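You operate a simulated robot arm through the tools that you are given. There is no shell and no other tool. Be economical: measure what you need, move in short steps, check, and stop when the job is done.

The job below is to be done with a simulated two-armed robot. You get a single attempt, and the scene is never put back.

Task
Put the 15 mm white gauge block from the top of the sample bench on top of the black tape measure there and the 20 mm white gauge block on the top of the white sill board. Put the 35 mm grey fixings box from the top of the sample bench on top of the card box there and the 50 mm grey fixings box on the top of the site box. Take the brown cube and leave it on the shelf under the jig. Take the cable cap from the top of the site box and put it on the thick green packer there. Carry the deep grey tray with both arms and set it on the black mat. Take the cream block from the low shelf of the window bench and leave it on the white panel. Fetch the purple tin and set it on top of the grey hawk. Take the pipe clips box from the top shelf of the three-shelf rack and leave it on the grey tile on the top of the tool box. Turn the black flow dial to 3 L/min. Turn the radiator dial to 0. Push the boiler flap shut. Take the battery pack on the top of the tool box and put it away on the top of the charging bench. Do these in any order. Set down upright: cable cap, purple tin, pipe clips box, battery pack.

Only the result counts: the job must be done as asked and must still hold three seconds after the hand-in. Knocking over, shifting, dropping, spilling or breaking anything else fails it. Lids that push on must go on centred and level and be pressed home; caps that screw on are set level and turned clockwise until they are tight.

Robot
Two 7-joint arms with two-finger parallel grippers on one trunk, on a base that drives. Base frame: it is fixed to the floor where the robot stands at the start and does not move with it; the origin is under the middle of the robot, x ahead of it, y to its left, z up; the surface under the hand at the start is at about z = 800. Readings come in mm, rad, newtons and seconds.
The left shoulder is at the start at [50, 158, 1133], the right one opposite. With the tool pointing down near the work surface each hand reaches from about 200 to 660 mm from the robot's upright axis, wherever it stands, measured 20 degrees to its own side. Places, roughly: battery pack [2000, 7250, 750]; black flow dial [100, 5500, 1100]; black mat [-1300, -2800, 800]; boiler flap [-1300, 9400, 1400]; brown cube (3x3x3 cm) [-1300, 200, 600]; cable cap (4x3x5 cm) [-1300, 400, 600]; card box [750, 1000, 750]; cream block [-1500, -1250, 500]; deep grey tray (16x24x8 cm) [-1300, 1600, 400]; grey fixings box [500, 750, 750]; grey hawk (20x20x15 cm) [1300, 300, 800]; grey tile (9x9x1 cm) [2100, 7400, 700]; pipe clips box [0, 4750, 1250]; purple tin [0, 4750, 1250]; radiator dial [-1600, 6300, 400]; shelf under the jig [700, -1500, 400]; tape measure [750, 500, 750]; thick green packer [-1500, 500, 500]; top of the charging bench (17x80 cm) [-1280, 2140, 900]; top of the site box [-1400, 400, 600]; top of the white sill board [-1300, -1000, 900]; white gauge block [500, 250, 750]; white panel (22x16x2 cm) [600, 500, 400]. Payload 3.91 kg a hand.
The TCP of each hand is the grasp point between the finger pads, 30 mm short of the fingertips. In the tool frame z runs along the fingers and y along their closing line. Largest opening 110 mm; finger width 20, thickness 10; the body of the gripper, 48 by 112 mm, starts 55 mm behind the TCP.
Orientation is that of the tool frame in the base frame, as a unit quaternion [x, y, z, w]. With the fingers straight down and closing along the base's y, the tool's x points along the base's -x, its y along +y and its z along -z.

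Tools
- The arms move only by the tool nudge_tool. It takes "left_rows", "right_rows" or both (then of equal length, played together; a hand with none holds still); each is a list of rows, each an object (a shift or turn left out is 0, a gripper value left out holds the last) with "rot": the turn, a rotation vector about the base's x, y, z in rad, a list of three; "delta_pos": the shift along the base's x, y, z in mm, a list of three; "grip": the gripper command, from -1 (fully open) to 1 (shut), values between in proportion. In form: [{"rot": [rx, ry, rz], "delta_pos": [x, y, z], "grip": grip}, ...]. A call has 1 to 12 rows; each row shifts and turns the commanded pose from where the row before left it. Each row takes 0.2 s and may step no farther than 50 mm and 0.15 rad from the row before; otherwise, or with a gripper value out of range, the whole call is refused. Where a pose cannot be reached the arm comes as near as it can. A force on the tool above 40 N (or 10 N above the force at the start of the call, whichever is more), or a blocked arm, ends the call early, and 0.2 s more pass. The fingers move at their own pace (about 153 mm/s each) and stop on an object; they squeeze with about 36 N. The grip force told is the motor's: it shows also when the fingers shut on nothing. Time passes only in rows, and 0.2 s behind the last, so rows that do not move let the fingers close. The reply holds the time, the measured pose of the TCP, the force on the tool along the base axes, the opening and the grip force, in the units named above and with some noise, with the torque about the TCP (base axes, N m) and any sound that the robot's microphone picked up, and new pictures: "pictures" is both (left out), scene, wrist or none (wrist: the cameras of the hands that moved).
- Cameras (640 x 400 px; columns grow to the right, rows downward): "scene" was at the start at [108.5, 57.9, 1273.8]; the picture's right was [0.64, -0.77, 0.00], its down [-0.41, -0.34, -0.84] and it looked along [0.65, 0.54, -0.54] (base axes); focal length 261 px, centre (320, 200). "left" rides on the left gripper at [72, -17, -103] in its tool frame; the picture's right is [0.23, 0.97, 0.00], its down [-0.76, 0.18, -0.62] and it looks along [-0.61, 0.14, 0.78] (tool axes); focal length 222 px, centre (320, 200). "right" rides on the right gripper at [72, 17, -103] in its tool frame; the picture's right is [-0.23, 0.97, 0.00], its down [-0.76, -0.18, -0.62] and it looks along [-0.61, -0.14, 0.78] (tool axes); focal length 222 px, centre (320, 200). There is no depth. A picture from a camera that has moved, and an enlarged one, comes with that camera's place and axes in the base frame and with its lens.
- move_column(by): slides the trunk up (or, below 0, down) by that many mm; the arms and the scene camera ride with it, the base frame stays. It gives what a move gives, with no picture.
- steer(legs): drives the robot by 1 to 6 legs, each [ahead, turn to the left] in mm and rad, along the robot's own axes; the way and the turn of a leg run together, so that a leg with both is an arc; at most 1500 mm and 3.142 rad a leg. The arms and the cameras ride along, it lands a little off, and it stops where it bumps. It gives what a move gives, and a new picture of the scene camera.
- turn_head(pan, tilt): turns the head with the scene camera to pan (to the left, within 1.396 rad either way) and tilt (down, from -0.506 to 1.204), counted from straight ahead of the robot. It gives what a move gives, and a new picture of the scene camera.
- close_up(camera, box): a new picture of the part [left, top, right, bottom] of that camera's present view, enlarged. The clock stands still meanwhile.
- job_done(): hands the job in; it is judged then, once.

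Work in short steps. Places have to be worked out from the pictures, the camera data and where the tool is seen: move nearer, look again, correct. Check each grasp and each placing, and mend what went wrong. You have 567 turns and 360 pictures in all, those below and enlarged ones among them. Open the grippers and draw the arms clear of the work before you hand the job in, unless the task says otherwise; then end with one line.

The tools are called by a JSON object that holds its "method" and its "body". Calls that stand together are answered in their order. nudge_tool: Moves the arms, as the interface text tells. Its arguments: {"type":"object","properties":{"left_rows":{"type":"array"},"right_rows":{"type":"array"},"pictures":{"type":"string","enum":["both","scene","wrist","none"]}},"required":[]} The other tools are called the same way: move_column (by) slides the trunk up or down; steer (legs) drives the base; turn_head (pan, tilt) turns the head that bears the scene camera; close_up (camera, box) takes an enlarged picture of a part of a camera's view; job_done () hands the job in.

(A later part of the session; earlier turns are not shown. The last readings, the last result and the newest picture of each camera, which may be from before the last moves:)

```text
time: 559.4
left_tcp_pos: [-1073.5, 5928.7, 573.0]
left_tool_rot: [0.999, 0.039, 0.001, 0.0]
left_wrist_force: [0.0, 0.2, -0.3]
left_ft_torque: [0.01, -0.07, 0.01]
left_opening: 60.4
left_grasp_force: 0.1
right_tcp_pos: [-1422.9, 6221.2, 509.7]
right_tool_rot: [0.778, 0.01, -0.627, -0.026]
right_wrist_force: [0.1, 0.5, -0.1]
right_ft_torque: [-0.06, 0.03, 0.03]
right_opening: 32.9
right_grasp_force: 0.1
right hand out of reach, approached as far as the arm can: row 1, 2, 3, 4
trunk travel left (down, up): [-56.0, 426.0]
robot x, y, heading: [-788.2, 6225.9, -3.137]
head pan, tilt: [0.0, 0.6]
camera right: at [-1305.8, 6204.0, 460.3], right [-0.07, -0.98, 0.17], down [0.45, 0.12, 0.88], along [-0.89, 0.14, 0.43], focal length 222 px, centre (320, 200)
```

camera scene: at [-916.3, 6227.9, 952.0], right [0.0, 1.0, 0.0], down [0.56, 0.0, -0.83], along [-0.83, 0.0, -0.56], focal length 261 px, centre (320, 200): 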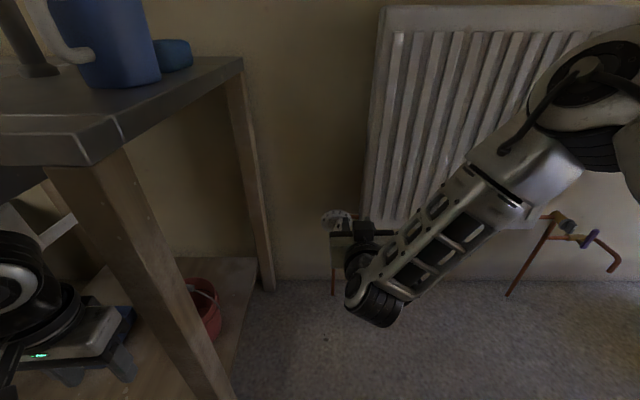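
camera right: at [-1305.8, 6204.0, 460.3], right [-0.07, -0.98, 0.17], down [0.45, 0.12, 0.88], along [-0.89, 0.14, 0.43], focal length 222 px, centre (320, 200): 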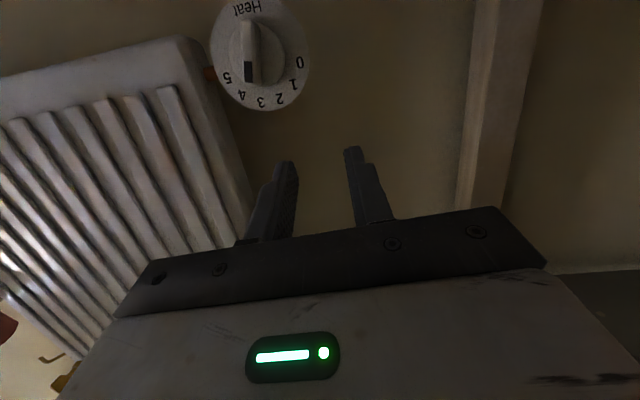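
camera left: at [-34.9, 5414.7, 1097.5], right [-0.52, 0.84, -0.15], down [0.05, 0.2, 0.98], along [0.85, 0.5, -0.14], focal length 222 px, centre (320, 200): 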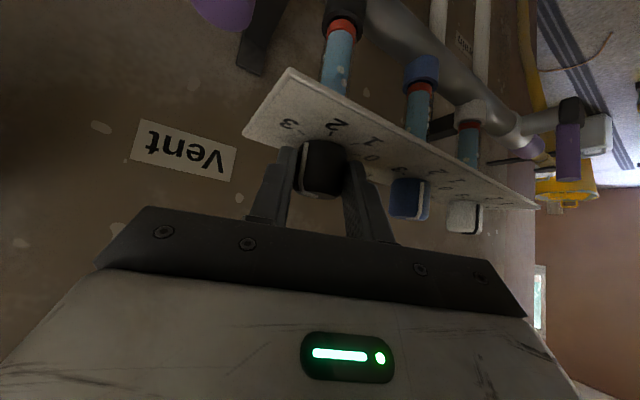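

The nearly horizontal pose limits the arm. I reduce the pitch to ~52° from vertical and retry.

{"method": "nudge_tool", "body": {"right_rows": [{"delta_pos": [10, 10, 5], "rot": [0, -0.11, 0]}, {"delta_pos": [10, 10, 0], "rot": [0, -0.11, 0]}, {"delta_pos": [0, 10, -10], "rot": [0, -0.11, 0]}, {"delta_pos": [0, 10, -15], "rot": [0, -0.11, 0]}, {"delta_pos": [0, 10, -15]}, {"delta_pos": [0, 0, 0]}], "pictures": "wrist"}}

```text
time: 560.8
left_tcp_pos: [-1073.0, 5928.4, 573.8]
left_tool_rot: [0.999, 0.038, 0.001, -0.001]
left_wrist_force: [0.1, 0.0, -0.7]
left_ft_torque: [0.02, 0.03, -0.03]
left_opening: 60.4
left_grasp_force: 0.0
right_tcp_pos: [-1402.0, 6271.5, 473.9]
right_tool_rot: [0.895, 0.015, -0.445, -0.02]
right_wrist_force: [-0.2, 0.4, 1.0]
right_ft_torque: [0.0, 0.02, 0.02]
right_opening: 32.9
right_grasp_force: 0.0
trunk travel left (down, up): [-56.0, 426.0]
robot x, y, heading: [-787.2, 6226.7, -3.135]
head pan, tilt: [0.0, 0.6]
camera right: at [-1275.7, 6255.9, 478.9], right [-0.13, -0.98, 0.13], down [0.04, 0.13, 0.99], along [-0.99, 0.13, 0.02], focal length 222 px, centre (320, 200)
```

right: 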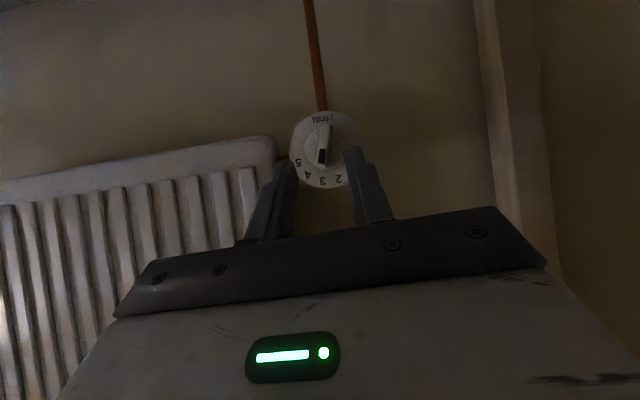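

The camera now looks straight at the dial. I zoom to read pointer and scale.

{"method": "close_up", "body": {"camera": "right", "box": [280, 100, 360, 200]}}

```text
4.00 times, centred on (320, 150) of right
camera zoom: at [-1275.7, 6255.9, 478.9], right [-0.13, -0.98, 0.13], down [0.04, 0.13, 0.99], along [-0.99, 0.13, 0.02], focal length 888 px, centre (320, 400)
```

zoom: 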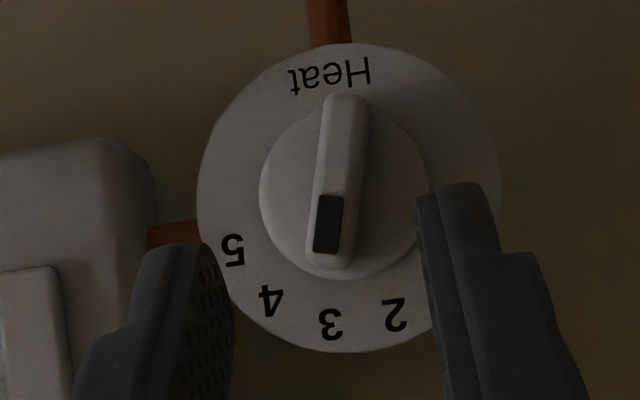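

Pointer is exactly at 3 (15° right of vertical); 0 is 90° counter-clockwise. I align the roll with the fin and move to 40 mm in front of it.

{"method": "nudge_tool", "body": {"right_rows": [{"delta_pos": [-30, 2, -6], "rot": [-0.12, 0, 0], "grip": 0.2}, {"delta_pos": [-30, 2, -6], "rot": [-0.12, 0, 0]}, {"delta_pos": [-28, 0, -6]}, {"delta_pos": [0, 0, 0]}], "pictures": "wrist"}}

```text
time: 561.8
left_tcp_pos: [-1074.0, 5929.4, 572.9]
left_tool_rot: [0.999, 0.039, 0.001, -0.001]
left_wrist_force: [0.5, -0.1, 0.5]
left_ft_torque: [-0.04, 0.0, -0.01]
left_opening: 60.4
left_grasp_force: 0.0
right_tcp_pos: [-1490.1, 6275.3, 455.0]
right_tool_rot: [0.891, -0.037, -0.444, 0.088]
right_wrist_force: [-0.2, -0.4, -0.5]
right_ft_torque: [0.04, 0.0, -0.05]
right_opening: 44.1
right_grasp_force: 0.0
trunk travel left (down, up): [-56.0, 426.0]
robot x, y, heading: [-790.6, 6226.3, -3.139]
head pan, tilt: [0.0, 0.6]
camera right: at [-1363.0, 6260.7, 462.2], right [-0.12, -0.92, 0.36], down [0.04, 0.36, 0.93], along [-0.99, 0.13, -0.01], focal length 222 px, centre (320, 200)
```

right: 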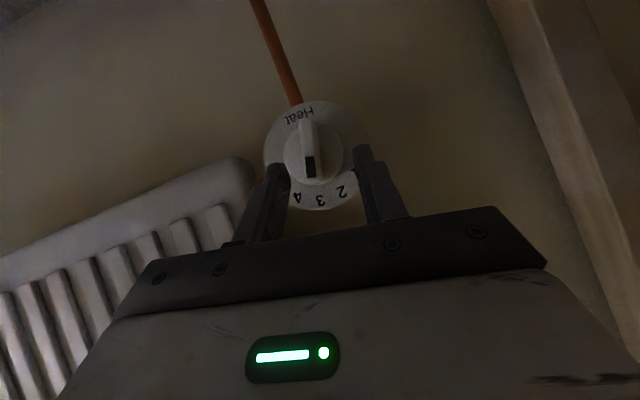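

Advance onto the fin.

{"method": "nudge_tool", "body": {"right_rows": [{"delta_pos": [-16, 1.5, -12]}, {"delta_pos": [-16, 1.2, -12]}, {"delta_pos": [0, 0, 0]}], "pictures": "wrist"}}

{"method": "close_up", "body": {"camera": "right", "box": [240, 80, 400, 220]}}

```text
time: 562.5
left_tcp_pos: [-1073.4, 5929.5, 571.6]
left_tool_rot: [0.999, 0.038, 0.0, -0.001]
left_wrist_force: [0.9, -0.4, 0.3]
left_ft_torque: [-0.03, 0.02, 0.01]
left_opening: 60.8
left_grasp_force: 0.1
right_tcp_pos: [-1497.8, 6282.0, 443.4]
right_tool_rot: [0.891, -0.037, -0.444, 0.088]
right_wrist_force: [-0.2, -0.3, 0.2]
right_ft_torque: [-0.01, 0.03, -0.01]
right_opening: 44.1
right_grasp_force: 0.0
right hand out of reach, approached as far as the arm can: row 1, 2
trunk travel left (down, up): [-56.0, 426.0]
robot x, y, heading: [-787.8, 6226.3, -3.141]
head pan, tilt: [0.0, 0.6]
camera right: at [-1370.4, 6266.2, 452.4], right [-0.13, -0.92, 0.36], down [0.04, 0.36, 0.93], along [-0.99, 0.13, -0.01], focal length 222 px, centre (320, 200)
```

right: 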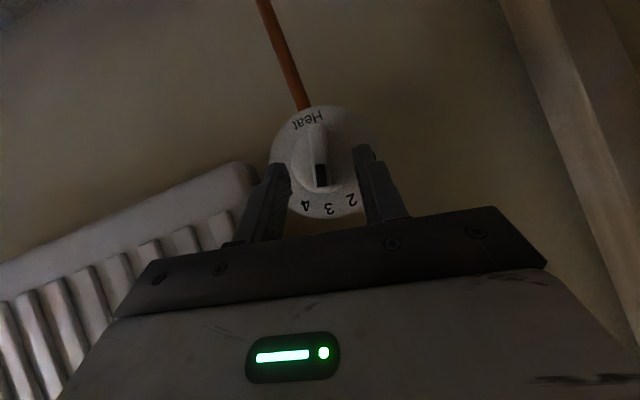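

```text
2.86 times, centred on (320, 150) of right
camera zoom: at [-1370.4, 6266.2, 452.4], right [-0.13, -0.92, 0.36], down [0.04, 0.36, 0.93], along [-0.99, 0.13, -0.01], focal length 635 px, centre (320, 343)
```

zoom: 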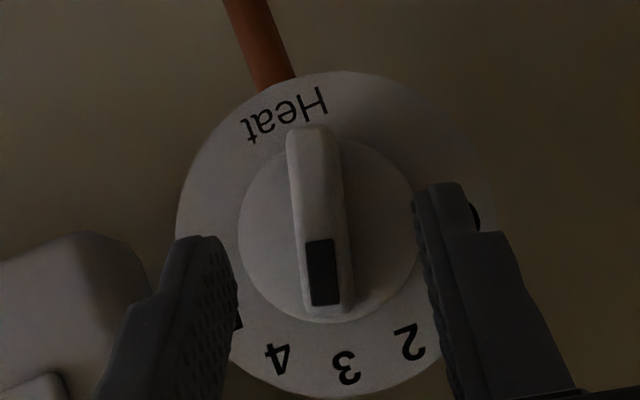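

Just out of reach. I lower the trunk 45 mm (raising the hand accordingly) and creep 15 mm forward.

{"method": "nudge_tool", "body": {"right_rows": [{"delta_pos": [5, -4, 25]}, {"delta_pos": [0, 0, 22]}, {"delta_pos": [0, 0, 0]}], "left_rows": [{"delta_pos": [10, 0, 25]}, {"delta_pos": [5, 0, 22]}, {"delta_pos": [0, 0, 0]}], "pictures": "none"}}

{"method": "move_column", "body": {"by": -45}}

{"method": "steer", "body": {"legs": [[15, 0]]}}

```text
time: 563.4
left_tcp_pos: [-1059.2, 5930.9, 621.5]
left_tool_rot: [0.999, 0.038, 0.001, -0.001]
left_wrist_force: [-0.2, 0.0, 1.0]
left_ft_torque: [0.0, -0.03, 0.03]
left_opening: 60.5
left_grasp_force: 0.0
right_tcp_pos: [-1495.1, 6277.5, 493.4]
right_tool_rot: [0.891, -0.037, -0.444, 0.087]
right_wrist_force: [0.8, 0.7, 0.3]
right_ft_torque: [0.0, -0.02, 0.01]
right_opening: 44.1
right_grasp_force: 0.0
trunk travel left (down, up): [-56.0, 426.0]
robot x, y, heading: [-792.0, 6228.2, -3.139]
head pan, tilt: [0.0, 0.6]
```

```text
time: 564.2
left_tcp_pos: [-1059.9, 5928.7, 576.5]
left_tool_rot: [0.999, 0.038, 0.001, -0.001]
left_wrist_force: [-0.1, -0.2, -0.1]
left_ft_torque: [0.0, -0.03, 0.03]
left_opening: 60.6
left_grasp_force: 0.0
right_tcp_pos: [-1494.2, 6276.9, 448.1]
right_tool_rot: [0.89, -0.037, -0.445, 0.088]
right_wrist_force: [-0.4, 0.2, -0.3]
right_ft_torque: [-0.03, -0.02, 0.03]
right_opening: 44.2
right_grasp_force: 0.1
trunk travel left (down, up): [-11.0, 471.0]
robot x, y, heading: [-786.4, 6223.7, -3.136]
head pan, tilt: [0.0, 0.6]
```

```text
time: 565.0
left_tcp_pos: [-1075.0, 5928.8, 575.7]
left_tool_rot: [0.999, 0.038, 0.001, -0.001]
left_wrist_force: [0.2, -0.4, 0.4]
left_ft_torque: [0.02, 0.0, -0.02]
left_opening: 60.5
left_grasp_force: 0.1
right_tcp_pos: [-1508.6, 6276.2, 447.9]
right_tool_rot: [0.891, -0.037, -0.445, 0.087]
right_wrist_force: [-0.1, 0.8, 0.6]
right_ft_torque: [0.0, -0.01, -0.03]
right_opening: 44.1
right_grasp_force: 0.0
trunk travel left (down, up): [-11.0, 471.0]
robot x, y, heading: [-805.3, 6225.5, -3.139]
head pan, tilt: [0.0, 0.6]
camera scene: at [-930.9, 6227.8, 907.0], right [-0.01, 1.0, 0.0], down [0.56, 0.0, -0.83], along [-0.83, 0.0, -0.56], focal length 261 px, centre (320, 200)
```

scene: 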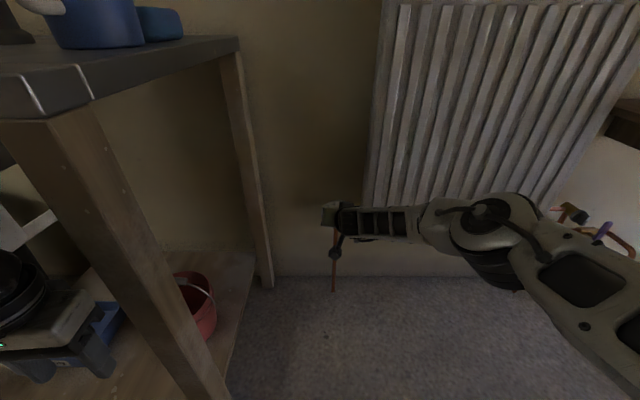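

Now advance the rest onto the fin.

{"method": "nudge_tool", "body": {"right_rows": [{"delta_pos": [-7, 1, -8]}, {"delta_pos": [-7, 1, -8]}, {"delta_pos": [0, 0, 0]}], "pictures": "none"}}

{"method": "close_up", "body": {"camera": "right", "box": [240, 80, 400, 220]}}

```text
time: 565.8
left_tcp_pos: [-1075.2, 5928.4, 576.4]
left_tool_rot: [0.999, 0.039, 0.0, -0.001]
left_wrist_force: [0.5, -0.5, 0.3]
left_ft_torque: [-0.01, 0.0, 0.0]
left_opening: 60.4
left_grasp_force: 0.0
right_tcp_pos: [-1522.0, 6278.3, 432.3]
right_tool_rot: [0.891, -0.036, -0.445, 0.088]
right_wrist_force: [-0.5, -0.2, -0.4]
right_ft_torque: [-0.02, 0.0, 0.03]
right_opening: 44.1
right_grasp_force: 0.1
trunk travel left (down, up): [-11.0, 471.0]
robot x, y, heading: [-801.6, 6229.6, -3.14]
head pan, tilt: [0.0, 0.6]
```

```text
2.86 times, centred on (320, 150) of right
camera zoom: at [-1395.0, 6263.2, 440.4], right [-0.12, -0.92, 0.36], down [0.04, 0.36, 0.93], along [-0.99, 0.13, -0.01], focal length 635 px, centre (320, 343)
```

zoom: 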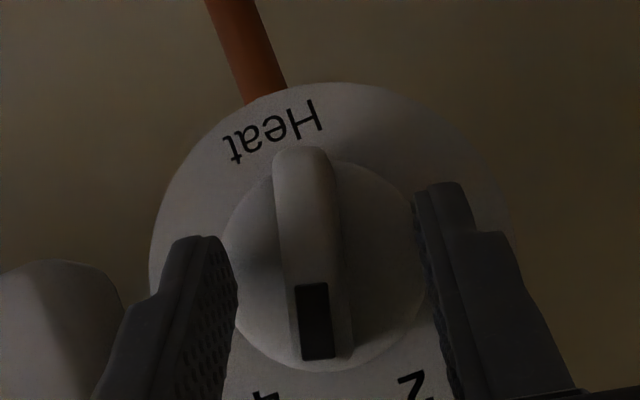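

The fin is between the fingers. Close.

{"method": "nudge_tool", "body": {"right_rows": [{"grip": 0.5}, {"grip": 0.7}, {"grip": 1}, {"grip": 1}, {"delta_pos": [0, 0, 0]}], "pictures": "none"}}

```text
time: 567.0
left_tcp_pos: [-1074.9, 5929.2, 575.2]
left_tool_rot: [0.999, 0.038, 0.0, 0.0]
left_wrist_force: [0.3, 0.0, 0.0]
left_ft_torque: [-0.05, 0.01, 0.03]
left_opening: 60.7
left_grasp_force: 0.1
right_tcp_pos: [-1521.8, 6279.4, 431.9]
right_tool_rot: [0.891, -0.037, -0.444, 0.087]
right_wrist_force: [1.3, 6.7, 0.5]
right_ft_torque: [0.09, -0.46, -0.64]
right_opening: 12.9
right_grasp_force: 45.1
trunk travel left (down, up): [-11.0, 471.0]
robot x, y, heading: [-801.3, 6224.8, -3.138]
head pan, tilt: [0.0, 0.6]
```

Gripped. Turn counter-clockwise by 0.65 rad first.

{"method": "nudge_tool", "body": {"right_rows": [{"delta_pos": [0, -1.6, 0.3], "rot": [0.13, 0, 0]}, {"delta_pos": [0, -1.6, 0.1], "rot": [0.13, 0, 0]}, {"delta_pos": [0, -1.6, -0.1], "rot": [0.13, 0, 0]}, {"delta_pos": [0, -1.6, -0.3], "rot": [0.13, 0, 0]}, {"delta_pos": [0, -1.5, -0.5], "rot": [0.13, 0, 0]}, {"delta_pos": [0, 0, 0]}], "pictures": "wrist"}}

```text
time: 567.7
left_tcp_pos: [-1074.6, 5927.5, 576.5]
left_tool_rot: [0.999, 0.04, 0.001, -0.001]
left_wrist_force: [1.2, -0.4, 0.5]
left_ft_torque: [0.02, 0.03, 0.04]
left_opening: 60.5
left_grasp_force: 0.0
right_tcp_pos: [-1520.8, 6276.7, 432.3]
right_tool_rot: [0.893, 0.026, -0.45, -0.025]
right_wrist_force: [-12.7, -3.5, -8.4]
right_ft_torque: [-0.05, 0.47, -0.83]
right_opening: 12.7
right_grasp_force: 44.7
right hand out of reach, approached as far as the arm can: row 2, 3
trunk travel left (down, up): [-11.0, 471.0]
robot x, y, heading: [-804.3, 6226.2, -3.133]
head pan, tilt: [0.0, 0.6]
stopped in row 3 (right hand): the force on the tool passed its limit at 73 N (the readings are from after the stop); the commanded pose is now the measured one
camera right: at [-1393.7, 6262.2, 435.7], right [-0.11, -0.99, 0.12], down [0.04, 0.11, 0.99], along [-0.99, 0.12, 0.03], focal length 222 px, centre (320, 200)
```

right: 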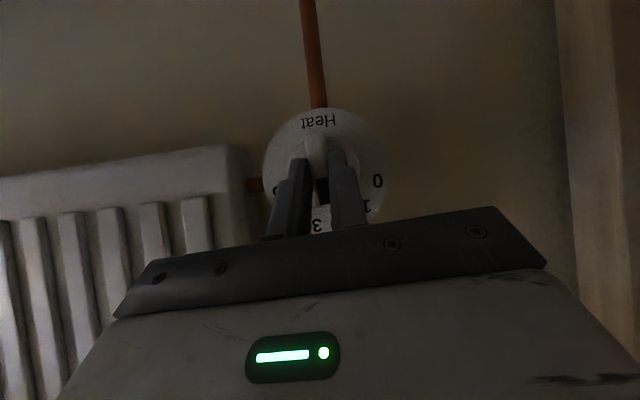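

The right arm is at its limit here. The left arm suits this turn better (its wrist swings outward). I release, back off and reposition for the left hand at y≈6450.

{"method": "nudge_tool", "body": {"right_rows": [{"grip": 0.5}, {"grip": 0.2}, {"delta_pos": [0, 0, 0]}, {"delta_pos": [30, 0, 22]}, {"delta_pos": [35, 10, 25]}, {"delta_pos": [35, 15, 25]}, {"delta_pos": [35, 20, 20]}, {"delta_pos": [35, 20, 10]}, {"delta_pos": [0, 0, 0]}], "pictures": "none"}}

{"method": "steer", "body": {"legs": [[-300, 0]]}}

{"method": "move_column", "body": {"by": 150}}

{"method": "steer", "body": {"legs": [[0, -0.6], [380, 0], [0, 0.6]]}}

```text
time: 569.7
left_tcp_pos: [-1075.6, 5927.0, 576.1]
left_tool_rot: [0.999, 0.039, 0.001, -0.001]
left_wrist_force: [0.7, 0.5, 0.2]
left_ft_torque: [0.0, -0.02, -0.01]
left_opening: 60.7
left_grasp_force: 0.0
right_tcp_pos: [-1351.1, 6343.3, 538.7]
right_tool_rot: [0.892, 0.026, -0.451, -0.026]
right_wrist_force: [-0.6, -0.1, -0.1]
right_ft_torque: [0.0, -0.04, -0.01]
right_opening: 43.8
right_grasp_force: 0.1
trunk travel left (down, up): [-11.0, 471.0]
robot x, y, heading: [-805.0, 6228.1, -3.134]
head pan, tilt: [0.0, 0.6]
```

```text
time: 571.7
left_tcp_pos: [-772.9, 5929.2, 575.7]
left_tool_rot: [0.999, 0.042, 0.002, -0.001]
left_wrist_force: [0.7, 0.7, 0.1]
left_ft_torque: [0.0, 0.0, -0.01]
left_opening: 60.3
left_grasp_force: 0.0
right_tcp_pos: [-1053.2, 6343.1, 539.1]
right_tool_rot: [0.892, 0.03, -0.45, -0.024]
right_wrist_force: [0.3, 0.1, 0.3]
right_ft_torque: [0.02, -0.03, 0.0]
right_opening: 43.8
right_grasp_force: 0.1
trunk travel left (down, up): [-11.0, 471.0]
robot x, y, heading: [-505.6, 6229.9, -3.13]
head pan, tilt: [0.0, 0.6]
camera scene: at [-632.9, 6229.4, 907.0], right [-0.01, 1.0, 0.0], down [0.56, 0.01, -0.83], along [-0.82, -0.01, -0.56], focal length 261 px, centre (320, 200)
```

scene: 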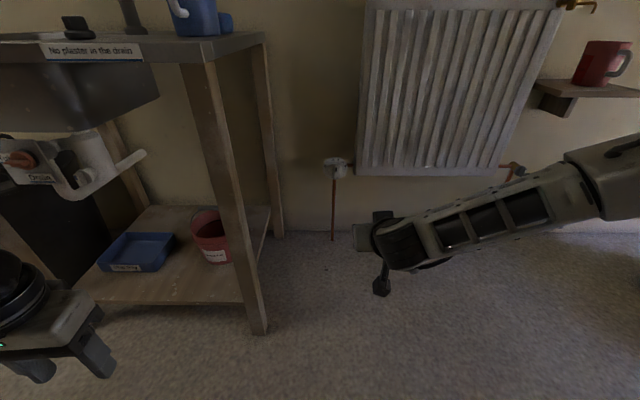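

```text
time: 573.5
left_tcp_pos: [-773.8, 5929.1, 726.3]
left_tool_rot: [0.999, 0.043, 0.002, -0.001]
left_wrist_force: [-0.3, -0.5, 0.5]
left_ft_torque: [0.0, -0.01, 0.0]
left_opening: 60.8
left_grasp_force: 0.2
right_tcp_pos: [-1053.5, 6342.2, 686.5]
right_tool_rot: [0.892, 0.03, -0.45, -0.024]
right_wrist_force: [0.2, -0.3, -0.4]
right_ft_torque: [-0.03, 0.01, -0.01]
right_opening: 43.7
right_grasp_force: 0.1
trunk travel left (down, up): [-161.0, 321.0]
robot x, y, heading: [-505.6, 6228.1, -3.126]
head pan, tilt: [0.0, 0.6]
```

```text
time: 577.0
left_tcp_pos: [-1111.3, 6275.6, 729.5]
left_tool_rot: [0.969, -0.247, -0.002, 0.004]
left_wrist_force: [0.6, 0.5, -0.4]
left_ft_torque: [0.02, -0.02, 0.0]
left_opening: 60.6
left_grasp_force: 0.1
right_tcp_pos: [-1106.5, 6779.0, 692.6]
right_tool_rot: [0.859, -0.235, -0.426, -0.156]
right_wrist_force: [0.1, -0.2, 0.1]
right_ft_torque: [-0.01, 0.03, -0.03]
right_opening: 44.0
right_grasp_force: 0.0
trunk travel left (down, up): [-161.0, 321.0]
robot x, y, heading: [-721.7, 6384.5, 2.572]
head pan, tilt: [0.0, 0.6]
stopped in leg 2: the robot was blocked; the commanded pose is now the measured one
camera scene: at [-821.3, 6446.8, 1058.6], right [0.54, 0.84, 0.0], down [0.47, -0.3, -0.83], along [-0.7, 0.45, -0.56], focal length 261 px, centre (320, 200)
```

scene: 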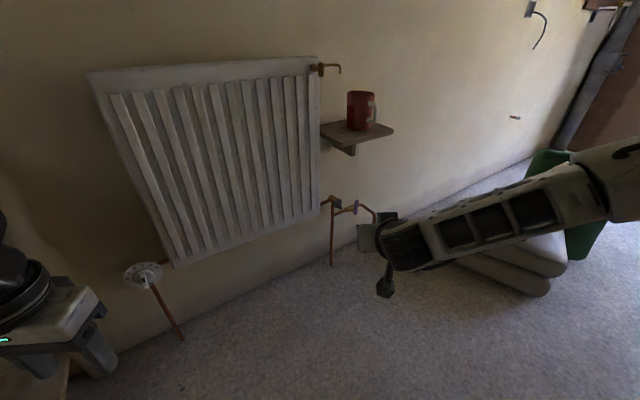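

Blocked again. I look to the right-rear to find the cause.

{"method": "turn_head", "body": {"pan": -1.3, "tilt": 0.7}}

{"method": "turn_head", "body": {"pan": 0.9, "tilt": 0.7}}

```text
time: 578.5
left_tcp_pos: [-1109.9, 6274.8, 730.2]
left_tool_rot: [0.969, -0.248, -0.003, 0.004]
left_wrist_force: [0.1, -0.4, -0.9]
left_ft_torque: [-0.02, -0.02, -0.01]
left_opening: 60.2
left_grasp_force: 0.1
right_tcp_pos: [-1106.3, 6779.8, 692.8]
right_tool_rot: [0.858, -0.235, -0.429, -0.156]
right_wrist_force: [-0.7, -0.7, 0.4]
right_ft_torque: [0.0, 0.01, -0.01]
right_opening: 44.1
right_grasp_force: 0.1
trunk travel left (down, up): [-161.0, 321.0]
robot x, y, heading: [-721.1, 6379.7, 2.572]
head pan, tilt: [-1.3, 0.7]
camera scene: at [-721.1, 6480.3, 1048.7], right [0.96, -0.3, -0.01], down [-0.2, -0.61, -0.76], along [0.22, 0.73, -0.64], focal length 261 px, centre (320, 200)
```

scene: 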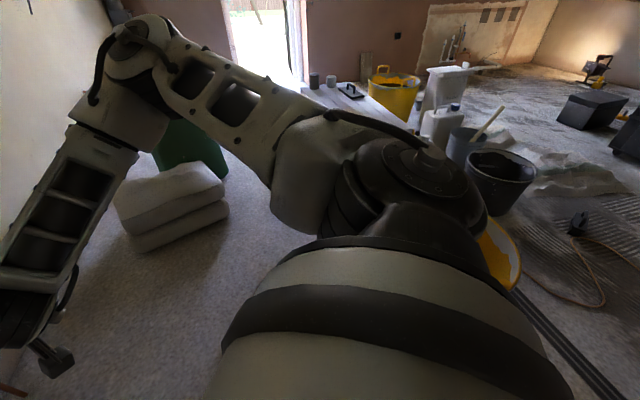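

```text
time: 580.5
left_tcp_pos: [-1110.4, 6277.6, 729.0]
left_tool_rot: [0.969, -0.248, -0.003, 0.003]
left_wrist_force: [-0.1, -0.2, -0.2]
left_ft_torque: [-0.03, 0.02, -0.01]
left_opening: 60.7
left_grasp_force: 0.1
right_tcp_pos: [-1106.3, 6779.6, 693.1]
right_tool_rot: [0.859, -0.236, -0.428, -0.156]
right_wrist_force: [-0.9, 0.3, -0.3]
right_ft_torque: [0.01, 0.0, -0.01]
right_opening: 43.9
right_grasp_force: 0.0
trunk travel left (down, up): [-161.0, 321.0]
robot x, y, heading: [-723.9, 6378.7, 2.569]
head pan, tilt: [0.901, 0.7]
camera scene: at [-826.5, 6372.1, 1049.7], right [-0.32, 0.95, 0.01], down [0.6, 0.21, -0.77], along [-0.73, -0.25, -0.64], focal length 261 px, centre (320, 200)
```

scene: 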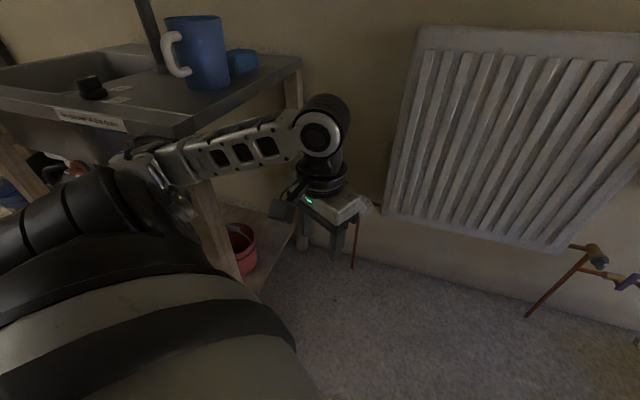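

The left elbow is touching the sink's front edge. I reverse away gently, then take a roomier path to (-850, 6500).

{"method": "steer", "body": {"legs": [[-200, 0]]}}

{"method": "turn_head", "body": {"pan": 0.0, "tilt": 0.6}}

{"method": "steer", "body": {"legs": [[0, -1.0], [230, 0], [0, 1.571]]}}

```text
time: 582.2
left_tcp_pos: [-938.7, 6163.4, 724.7]
left_tool_rot: [0.97, -0.244, 0.004, 0.002]
left_wrist_force: [-0.2, -0.2, -0.7]
left_ft_torque: [0.01, 0.0, 0.0]
left_opening: 60.6
left_grasp_force: 0.1
right_tcp_pos: [-940.4, 6664.3, 689.5]
right_tool_rot: [0.863, -0.232, -0.422, -0.154]
right_wrist_force: [0.2, 0.5, -0.1]
right_ft_torque: [-0.02, 0.0, 0.05]
right_opening: 43.8
right_grasp_force: 0.1
trunk travel left (down, up): [-161.0, 321.0]
robot x, y, heading: [-545.2, 6266.6, 2.572]
head pan, tilt: [0.901, 0.7]
camera scene: at [-660.9, 6260.7, 1048.3], right [-0.33, 0.94, 0.0], down [0.61, 0.21, -0.76], along [-0.72, -0.25, -0.64], focal length 261 px, centre (320, 200)
```

scene: 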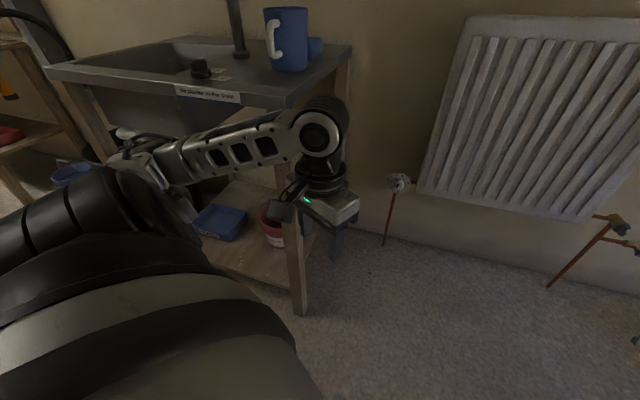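

```text
time: 583.4
left_tcp_pos: [-940.3, 6163.3, 724.6]
left_tool_rot: [0.97, -0.244, 0.004, 0.002]
left_wrist_force: [-0.8, 0.5, -0.1]
left_ft_torque: [0.01, 0.01, -0.01]
left_opening: 60.3
left_grasp_force: 0.2
right_tcp_pos: [-940.1, 6663.3, 688.2]
right_tool_rot: [0.863, -0.231, -0.423, -0.153]
right_wrist_force: [-0.7, 0.0, -0.2]
right_ft_torque: [-0.04, -0.01, 0.01]
right_opening: 44.1
right_grasp_force: 0.2
trunk travel left (down, up): [-161.0, 321.0]
robot x, y, heading: [-546.0, 6262.6, 2.579]
head pan, tilt: [0.0, 0.6]
camera scene: at [-655.2, 6335.9, 1057.0], right [0.54, 0.84, 0.0], down [0.48, -0.3, -0.83], along [-0.7, 0.44, -0.56], focal length 261 px, centre (320, 200)
```

scene: 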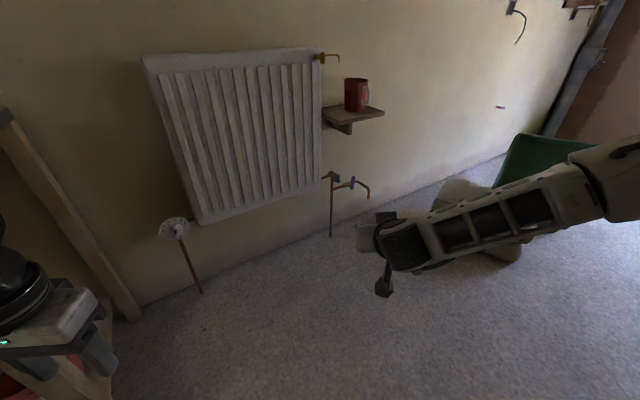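

```text
time: 591.5
left_tcp_pos: [-825.5, 6205.1, 724.3]
left_tool_rot: [1.0, 0.025, 0.005, 0.001]
left_wrist_force: [-1.3, -0.8, 0.3]
left_ft_torque: [0.0, 0.01, 0.01]
left_opening: 60.5
left_grasp_force: 0.1
right_tcp_pos: [-1083.4, 6634.7, 688.5]
right_tool_rot: [0.893, 0.009, -0.449, -0.035]
right_wrist_force: [-0.4, -0.3, 0.4]
right_ft_torque: [0.02, 0.03, 0.0]
right_opening: 43.9
right_grasp_force: 0.0
trunk travel left (down, up): [-161.0, 321.0]
robot x, y, heading: [-540.5, 6498.0, 3.121]
head pan, tilt: [0.0, 0.6]
camera scene: at [-670.1, 6500.3, 1057.0], right [0.02, 1.0, 0.0], down [0.56, -0.01, -0.83], along [-0.82, 0.02, -0.56], focal length 261 px, centre (320, 200)
```

scene: 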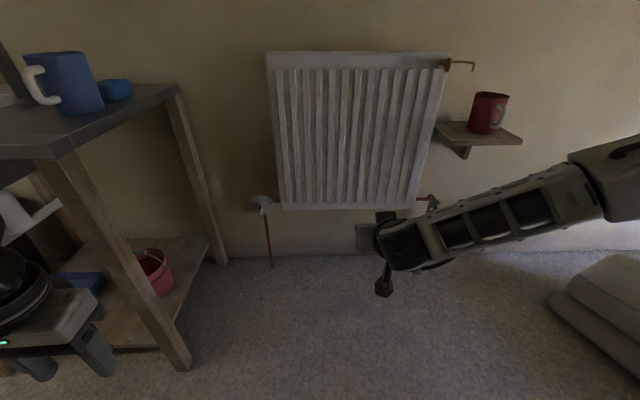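

Good. Drive 290 mm ahead, then pitch the left hand toward the dial.

{"method": "steer", "body": {"legs": [[290, 0]]}}

{"method": "nudge_tool", "body": {"left_rows": [{"delta_pos": [-35, 10, -10], "rot": [0, 0.13, 0], "grip": 0.2}, {"delta_pos": [-35, 10, -20], "rot": [0, 0.13, 0]}, {"delta_pos": [-35, 10, -20], "rot": [0, 0.13, 0]}, {"delta_pos": [-35, 10, -20], "rot": [0, 0.13, 0]}, {"delta_pos": [-35, 10, -20], "rot": [0, 0.13, 0]}, {"delta_pos": [-35, 10, -20], "rot": [0, 0.13, 0]}, {"delta_pos": [-35, 5, -20], "rot": [0, 0.13, 0]}, {"delta_pos": [0, 0, 0]}], "pictures": "wrist"}}

```text
time: 593.5
left_tcp_pos: [-1105.0, 6213.4, 725.6]
left_tool_rot: [1.0, 0.022, 0.005, 0.0]
left_wrist_force: [0.7, 0.7, -0.7]
left_ft_torque: [-0.01, 0.02, -0.02]
left_opening: 60.4
left_grasp_force: 0.1
right_tcp_pos: [-1360.8, 6642.8, 687.8]
right_tool_rot: [0.893, 0.007, -0.449, -0.036]
right_wrist_force: [-0.2, -0.5, -0.2]
right_ft_torque: [0.02, 0.01, 0.0]
right_opening: 44.1
right_grasp_force: 0.1
trunk travel left (down, up): [-161.0, 321.0]
robot x, y, heading: [-816.9, 6504.7, 3.114]
head pan, tilt: [0.0, 0.6]
camera scene: at [-948.8, 6508.1, 1057.0], right [0.03, 1.0, 0.0], down [0.56, -0.02, -0.83], along [-0.82, 0.02, -0.56], focal length 261 px, centre (320, 200)
```

scene: 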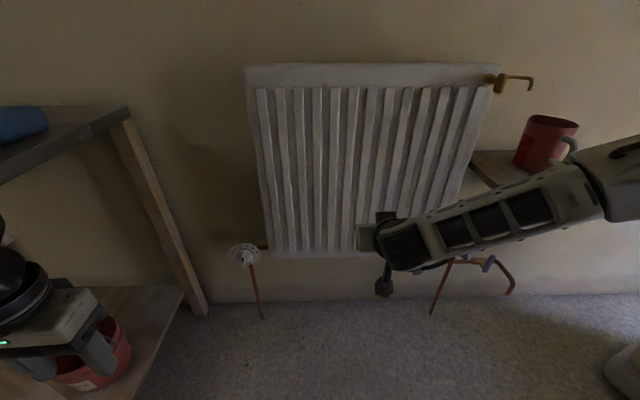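

```text
time: 595.2
left_tcp_pos: [-1349.7, 6278.8, 595.4]
left_tool_rot: [0.899, 0.019, -0.437, -0.01]
left_wrist_force: [-0.1, 0.4, 0.2]
left_ft_torque: [0.03, -0.04, 0.01]
left_opening: 43.9
left_grasp_force: 0.0
right_tcp_pos: [-1361.7, 6643.7, 687.0]
right_tool_rot: [0.893, 0.007, -0.448, -0.036]
right_wrist_force: [-0.1, -0.3, 0.1]
right_ft_torque: [0.01, 0.01, -0.01]
right_opening: 44.1
right_grasp_force: 0.0
trunk travel left (down, up): [-161.0, 321.0]
robot x, y, heading: [-820.2, 6508.2, 3.112]
head pan, tilt: [0.0, 0.6]
camera left: at [-1223.2, 6300.2, 602.0], right [0.17, -0.96, -0.21], down [0.02, -0.21, 0.98], along [-0.99, -0.17, -0.01], focal length 222 px, centre (320, 200)
```

left: 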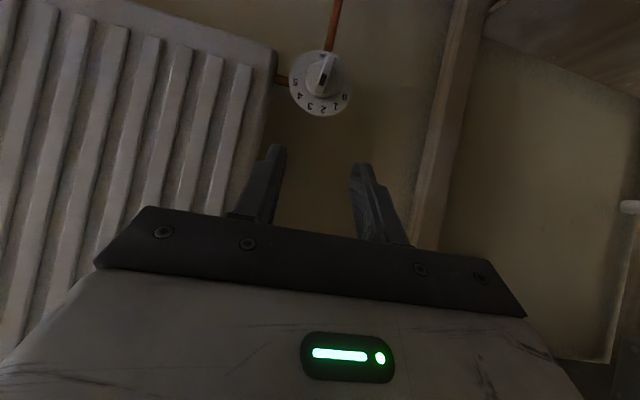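

Lower the trunk and move the left hand to about 40 mm before the dial.

{"method": "move_column", "body": {"by": -120}}

{"method": "nudge_tool", "body": {"left_rows": [{"delta_pos": [-35, 0, -4]}, {"delta_pos": [-35, -1, -4]}, {"delta_pos": [-30, -1, -4]}, {"delta_pos": [0, 0, 0]}], "pictures": "none"}}

{"method": "close_up", "body": {"camera": "left", "box": [260, 90, 400, 210]}}

```text
time: 596.8
left_tcp_pos: [-1350.2, 6278.7, 474.4]
left_tool_rot: [0.9, 0.02, -0.436, -0.009]
left_wrist_force: [-0.3, -0.3, -0.4]
left_ft_torque: [0.01, 0.01, -0.01]
left_opening: 43.9
left_grasp_force: 0.1
right_tcp_pos: [-1362.3, 6644.0, 567.9]
right_tool_rot: [0.893, 0.007, -0.449, -0.036]
right_wrist_force: [-0.1, 0.4, -0.1]
right_ft_torque: [0.02, 0.0, 0.01]
right_opening: 43.9
right_grasp_force: 0.0
trunk travel left (down, up): [-41.0, 441.0]
robot x, y, heading: [-820.6, 6505.5, 3.114]
head pan, tilt: [0.0, 0.6]
```

```text
time: 597.8
left_tcp_pos: [-1450.0, 6279.5, 462.5]
left_tool_rot: [0.9, 0.021, -0.436, -0.008]
left_wrist_force: [0.6, 0.4, -0.3]
left_ft_torque: [0.02, -0.01, 0.01]
left_opening: 43.9
left_grasp_force: 0.1
right_tcp_pos: [-1362.7, 6643.0, 567.3]
right_tool_rot: [0.893, 0.007, -0.449, -0.036]
right_wrist_force: [0.1, -1.2, 0.4]
right_ft_torque: [0.01, 0.03, -0.01]
right_opening: 43.7
right_grasp_force: 0.1
trunk travel left (down, up): [-41.0, 441.0]
robot x, y, heading: [-821.3, 6500.6, 3.109]
head pan, tilt: [0.0, 0.6]
```

```text
3.33 times, centred on (330, 150) of left
camera zoom: at [-1323.9, 6299.7, 471.0], right [0.17, -0.96, -0.21], down [0.02, -0.21, 0.98], along [-0.99, -0.17, -0.01], focal length 740 px, centre (287, 367)
```

zoom: 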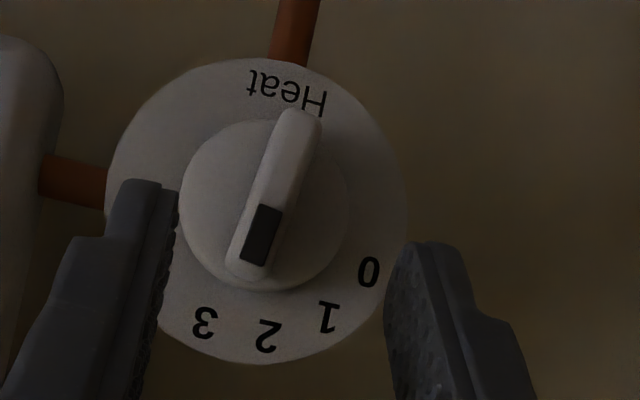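

Pointer is at ~2.85. I nudge the base 50 mm closer (right hand drawn back), then roll to match the fin and advance.

{"method": "nudge_tool", "body": {"left_rows": [{"delta_pos": [25, 0, 15]}, {"delta_pos": [25, 0, 15]}, {"delta_pos": [0, 0, 0]}], "right_rows": [{"delta_pos": [40, 0, 10]}, {"delta_pos": [40, 0, 10]}, {"delta_pos": [0, 0, 0]}], "pictures": "none"}}

{"method": "steer", "body": {"legs": [[60, 0]]}}

{"method": "nudge_tool", "body": {"left_rows": [{"delta_pos": [-15, -2, -18], "rot": [-0.08, 0, 0]}, {"delta_pos": [-15, -1, -18], "rot": [-0.08, 0, 0]}, {"delta_pos": [0, 0, 0]}], "pictures": "none"}}

{"method": "close_up", "body": {"camera": "left", "box": [240, 80, 400, 220]}}

```text
time: 598.5
left_tcp_pos: [-1400.9, 6276.2, 496.1]
left_tool_rot: [0.9, 0.02, -0.435, -0.009]
left_wrist_force: [-0.4, 0.1, -0.2]
left_ft_torque: [-0.01, 0.01, -0.01]
left_opening: 43.7
left_grasp_force: 0.0
right_tcp_pos: [-1281.2, 6643.1, 586.5]
right_tool_rot: [0.893, 0.006, -0.449, -0.037]
right_wrist_force: [-0.5, 0.3, -0.3]
right_ft_torque: [0.0, -0.05, 0.02]
right_opening: 44.1
right_grasp_force: 0.0
trunk travel left (down, up): [-41.0, 441.0]
robot x, y, heading: [-818.9, 6502.4, 3.115]
head pan, tilt: [0.0, 0.6]
```

```text
time: 599.5
left_tcp_pos: [-1461.9, 6280.0, 496.1]
left_tool_rot: [0.9, 0.021, -0.435, -0.009]
left_wrist_force: [-0.9, -0.6, -0.8]
left_ft_torque: [-0.03, -0.03, 0.02]
left_opening: 44.0
left_grasp_force: 0.0
right_tcp_pos: [-1339.9, 6645.1, 585.4]
right_tool_rot: [0.893, 0.007, -0.449, -0.036]
right_wrist_force: [0.4, -0.1, -0.5]
right_ft_torque: [0.0, 0.03, -0.03]
right_opening: 44.0
right_grasp_force: 0.0
trunk travel left (down, up): [-41.0, 441.0]
robot x, y, heading: [-878.3, 6508.0, 3.109]
head pan, tilt: [0.0, 0.6]
camera scene: at [-1008.3, 6509.9, 937.0], right [0.03, 1.0, 0.0], down [0.56, -0.02, -0.83], along [-0.82, 0.02, -0.56], focal length 261 px, centre (320, 200)
```

scene: 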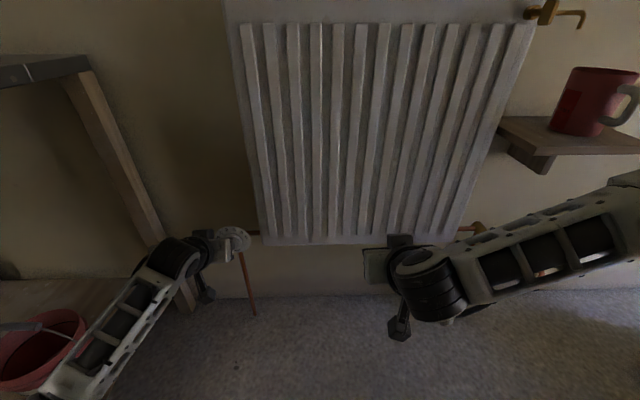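

```text
time: 600.3
left_tcp_pos: [-1493.6, 6277.3, 460.0]
left_tool_rot: [0.898, -0.015, -0.436, 0.063]
left_wrist_force: [0.1, -0.2, 0.0]
left_ft_torque: [0.02, -0.01, 0.0]
left_opening: 44.0
left_grasp_force: 0.0
right_tcp_pos: [-1340.5, 6646.0, 585.5]
right_tool_rot: [0.893, 0.006, -0.448, -0.036]
right_wrist_force: [0.0, -0.1, -0.3]
right_ft_torque: [-0.01, 0.0, -0.04]
right_opening: 44.1
right_grasp_force: 0.1
trunk travel left (down, up): [-41.0, 441.0]
robot x, y, heading: [-879.1, 6504.0, 3.117]
head pan, tilt: [0.0, 0.6]
```

```text
2.86 times, centred on (320, 150) of left
camera zoom: at [-1366.4, 6297.9, 463.3], right [0.17, -0.98, -0.05], down [0.02, -0.05, 1.0], along [-0.99, -0.17, 0.01], focal length 635 px, centre (320, 343)
```

zoom: 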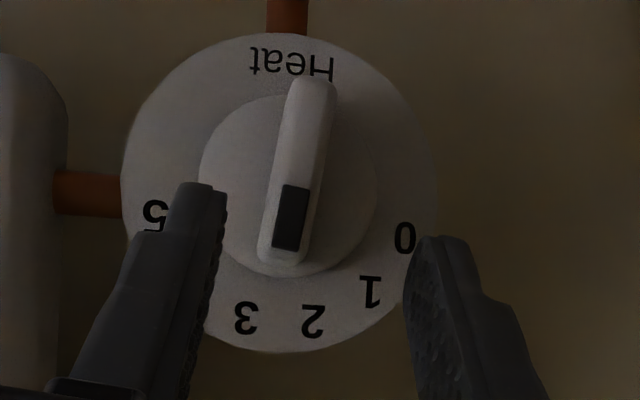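

Advance onto the fin and close.

{"method": "nudge_tool", "body": {"left_rows": [{"delta_pos": [-10, 1, -14]}, {"delta_pos": [-23, 1, -17.5]}, {"delta_pos": [0, 0, 0]}, {"grip": 0.5}, {"grip": 0.7}, {"grip": 1}, {"grip": 1}, {"delta_pos": [0, 0, 0]}], "pictures": "wrist"}}

```text
time: 601.4
left_tcp_pos: [-1522.9, 6281.5, 424.6]
left_tool_rot: [0.899, -0.017, -0.433, 0.06]
left_wrist_force: [4.0, -5.0, 2.4]
left_ft_torque: [-0.04, 0.0, -0.03]
left_opening: 20.3
left_grasp_force: 3.8
right_tcp_pos: [-1339.1, 6645.5, 586.9]
right_tool_rot: [0.893, 0.006, -0.449, -0.037]
right_wrist_force: [0.5, -1.1, -0.2]
right_ft_torque: [0.0, -0.02, -0.04]
right_opening: 44.0
right_grasp_force: 0.1
trunk travel left (down, up): [-41.0, 441.0]
robot x, y, heading: [-877.1, 6505.2, 3.113]
head pan, tilt: [0.0, 0.6]
stopped in row 5 (left hand): the force on the tool passed its limit at 42 N (the readings are from after the stop); the commanded pose is now the measured one
camera left: at [-1396.2, 6302.4, 430.2], right [0.16, -0.98, -0.06], down [0.02, -0.05, 1.0], along [-0.99, -0.16, 0.01], focal length 222 px, centre (320, 200)
```

left: 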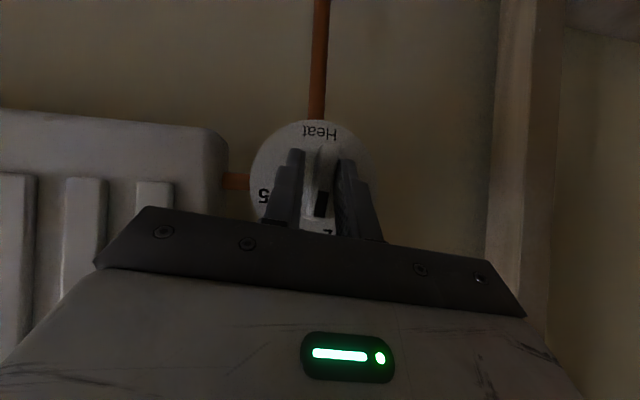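

One finger touched first; I shift 3 mm and finish closing.

{"method": "nudge_tool", "body": {"left_rows": [{"delta_pos": [0, -2, 2], "grip": 0.7}, {"grip": 0.8}, {"grip": 1}, {"grip": 1}, {"delta_pos": [0, 0, 0]}], "pictures": "none"}}

{"method": "close_up", "body": {"camera": "left", "box": [240, 100, 400, 240]}}

```text
time: 602.6
left_tcp_pos: [-1522.5, 6278.0, 425.7]
left_tool_rot: [0.899, -0.016, -0.432, 0.062]
left_wrist_force: [1.4, -22.0, 0.8]
left_ft_torque: [-0.12, -0.4, -0.34]
left_opening: 13.5
left_grasp_force: 44.5
right_tcp_pos: [-1339.9, 6645.7, 585.1]
right_tool_rot: [0.893, 0.007, -0.448, -0.037]
right_wrist_force: [0.2, 1.0, 0.3]
right_ft_torque: [-0.02, 0.02, -0.02]
right_opening: 44.0
right_grasp_force: 0.1
trunk travel left (down, up): [-41.0, 441.0]
robot x, y, heading: [-880.7, 6504.5, 3.114]
head pan, tilt: [0.0, 0.6]
```

```text
2.86 times, centred on (320, 170) of left
camera zoom: at [-1396.2, 6299.2, 430.8], right [0.17, -0.98, -0.05], down [0.01, -0.05, 1.0], along [-0.99, -0.17, 0.0], focal length 635 px, centre (320, 286)
```

zoom: 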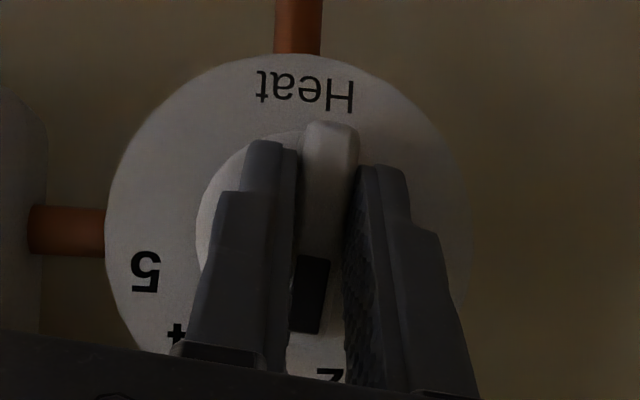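

Gripped. I relax the side load and turn counter-clockwise 0.65 rad.

{"method": "nudge_tool", "body": {"left_rows": [{"delta_pos": [0, -3, 0]}, {"delta_pos": [0, -0.8, 0.2], "rot": [0.13, 0, 0]}, {"delta_pos": [0, -0.8, 0.1], "rot": [0.13, 0, 0]}, {"delta_pos": [0, -0.8, 0], "rot": [0.13, 0, 0]}, {"delta_pos": [0, -0.8, -0.1], "rot": [0.13, 0, 0]}, {"delta_pos": [0, -0.8, -0.2], "rot": [0.13, 0, 0]}, {"delta_pos": [0, 0, 0]}], "pictures": "wrist"}}

```text
time: 604.2
left_tcp_pos: [-1522.8, 6274.4, 424.2]
left_tool_rot: [0.871, 0.122, -0.417, -0.231]
left_wrist_force: [-16.8, -11.7, -12.8]
left_ft_torque: [-0.09, 0.74, -0.25]
left_opening: 12.6
left_grasp_force: 44.9
right_tcp_pos: [-1340.7, 6645.5, 585.1]
right_tool_rot: [0.893, 0.006, -0.448, -0.037]
right_wrist_force: [0.7, 0.4, 0.5]
right_ft_torque: [0.0, 0.01, -0.03]
right_opening: 44.3
right_grasp_force: 0.1
trunk travel left (down, up): [-41.0, 441.0]
robot x, y, heading: [-879.9, 6507.4, 3.108]
head pan, tilt: [0.0, 0.6]
camera left: at [-1396.0, 6287.5, 441.3], right [0.16, -0.75, -0.64], down [0.02, -0.65, 0.76], along [-0.99, -0.13, -0.09], focal length 222 px, centre (320, 200)
```

left: 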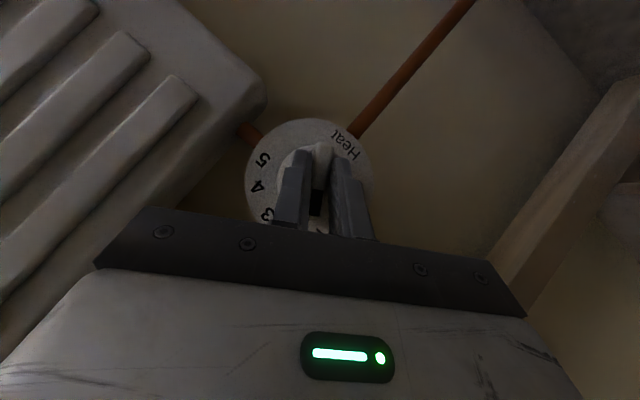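

Turning works. Continue.

{"method": "nudge_tool", "body": {"left_rows": [{"delta_pos": [-1, -1, -0.5], "rot": [0.13, 0, 0]}, {"delta_pos": [0, -1, -0.5], "rot": [0.13, 0, 0]}, {"delta_pos": [0, -0.8, -0.5], "rot": [0.13, 0, 0]}, {"delta_pos": [0, -0.7, -0.6], "rot": [0.13, 0, 0]}, {"delta_pos": [0, 0, 0]}], "pictures": "none"}}

{"method": "close_up", "body": {"camera": "left", "box": [220, 90, 400, 240]}}

```text
time: 605.4
left_tcp_pos: [-1522.6, 6270.8, 423.0]
left_tool_rot: [0.782, 0.225, -0.37, -0.449]
left_wrist_force: [1.6, -4.1, -7.1]
left_ft_torque: [-0.06, 0.68, -0.23]
left_opening: 13.2
left_grasp_force: 45.0
right_tcp_pos: [-1341.0, 6646.2, 585.7]
right_tool_rot: [0.893, 0.006, -0.449, -0.037]
right_wrist_force: [-0.1, 0.1, -0.5]
right_ft_torque: [0.0, -0.02, 0.0]
right_opening: 44.2
right_grasp_force: 0.1
trunk travel left (down, up): [-41.0, 441.0]
robot x, y, heading: [-880.1, 6503.2, 3.112]
head pan, tilt: [0.0, 0.6]
```

```text
2.67 times, centred on (310, 165) of left
camera zoom: at [-1396.1, 6274.7, 443.9], right [0.16, -0.33, -0.93], down [0.01, -0.94, 0.34], along [-0.99, -0.07, -0.15], focal length 592 px, centre (347, 293)
```

zoom: 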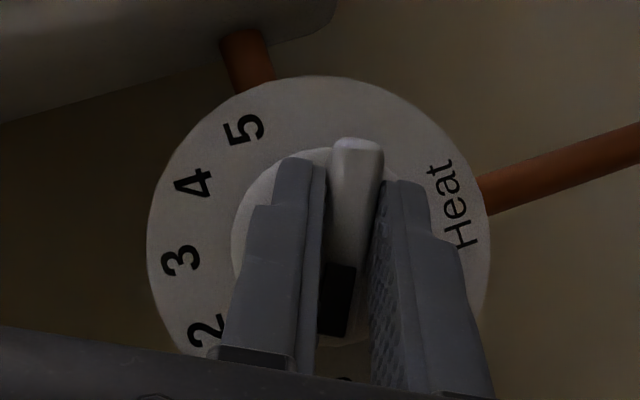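

Pointer is at about 0.5; 16° more is needed.

{"method": "nudge_tool", "body": {"left_rows": [{"delta_pos": [0, -0.6, -0.7], "rot": [0.14, 0, 0]}, {"delta_pos": [0, -0.5, -0.7], "rot": [0.145, 0, 0]}, {"delta_pos": [0, 0, 0]}], "pictures": "none"}}

{"method": "close_up", "body": {"camera": "left", "box": [220, 90, 400, 240]}}

```text
time: 606.2
left_tcp_pos: [-1523.2, 6271.4, 421.1]
left_tool_rot: [0.711, 0.274, -0.334, -0.555]
left_wrist_force: [4.9, 0.4, -7.7]
left_ft_torque: [-0.88, 0.48, -0.41]
left_opening: 13.1
left_grasp_force: 45.3
right_tcp_pos: [-1339.3, 6646.1, 585.6]
right_tool_rot: [0.893, 0.006, -0.449, -0.036]
right_wrist_force: [0.2, 0.3, -0.2]
right_ft_torque: [0.02, 0.0, 0.01]
right_opening: 43.8
right_grasp_force: 0.0
trunk travel left (down, up): [-41.0, 441.0]
robot x, y, heading: [-877.7, 6503.9, 3.113]
head pan, tilt: [0.0, 0.6]
```

```text
2.67 times, centred on (310, 165) of left
camera zoom: at [-1396.1, 6268.0, 442.2], right [0.16, -0.06, -0.99], down [0.01, -1.0, 0.06], along [-0.99, -0.02, -0.16], focal length 592 px, centre (347, 293)
```

zoom: 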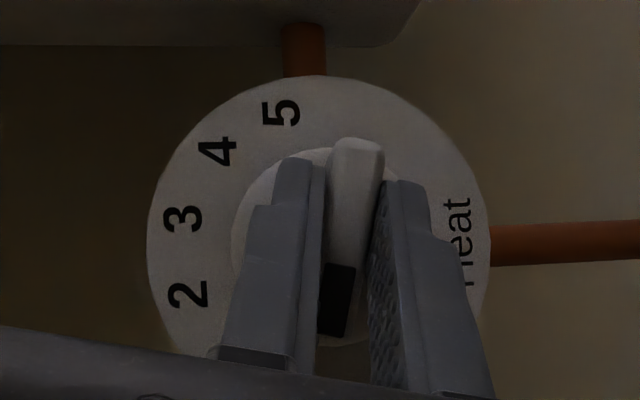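

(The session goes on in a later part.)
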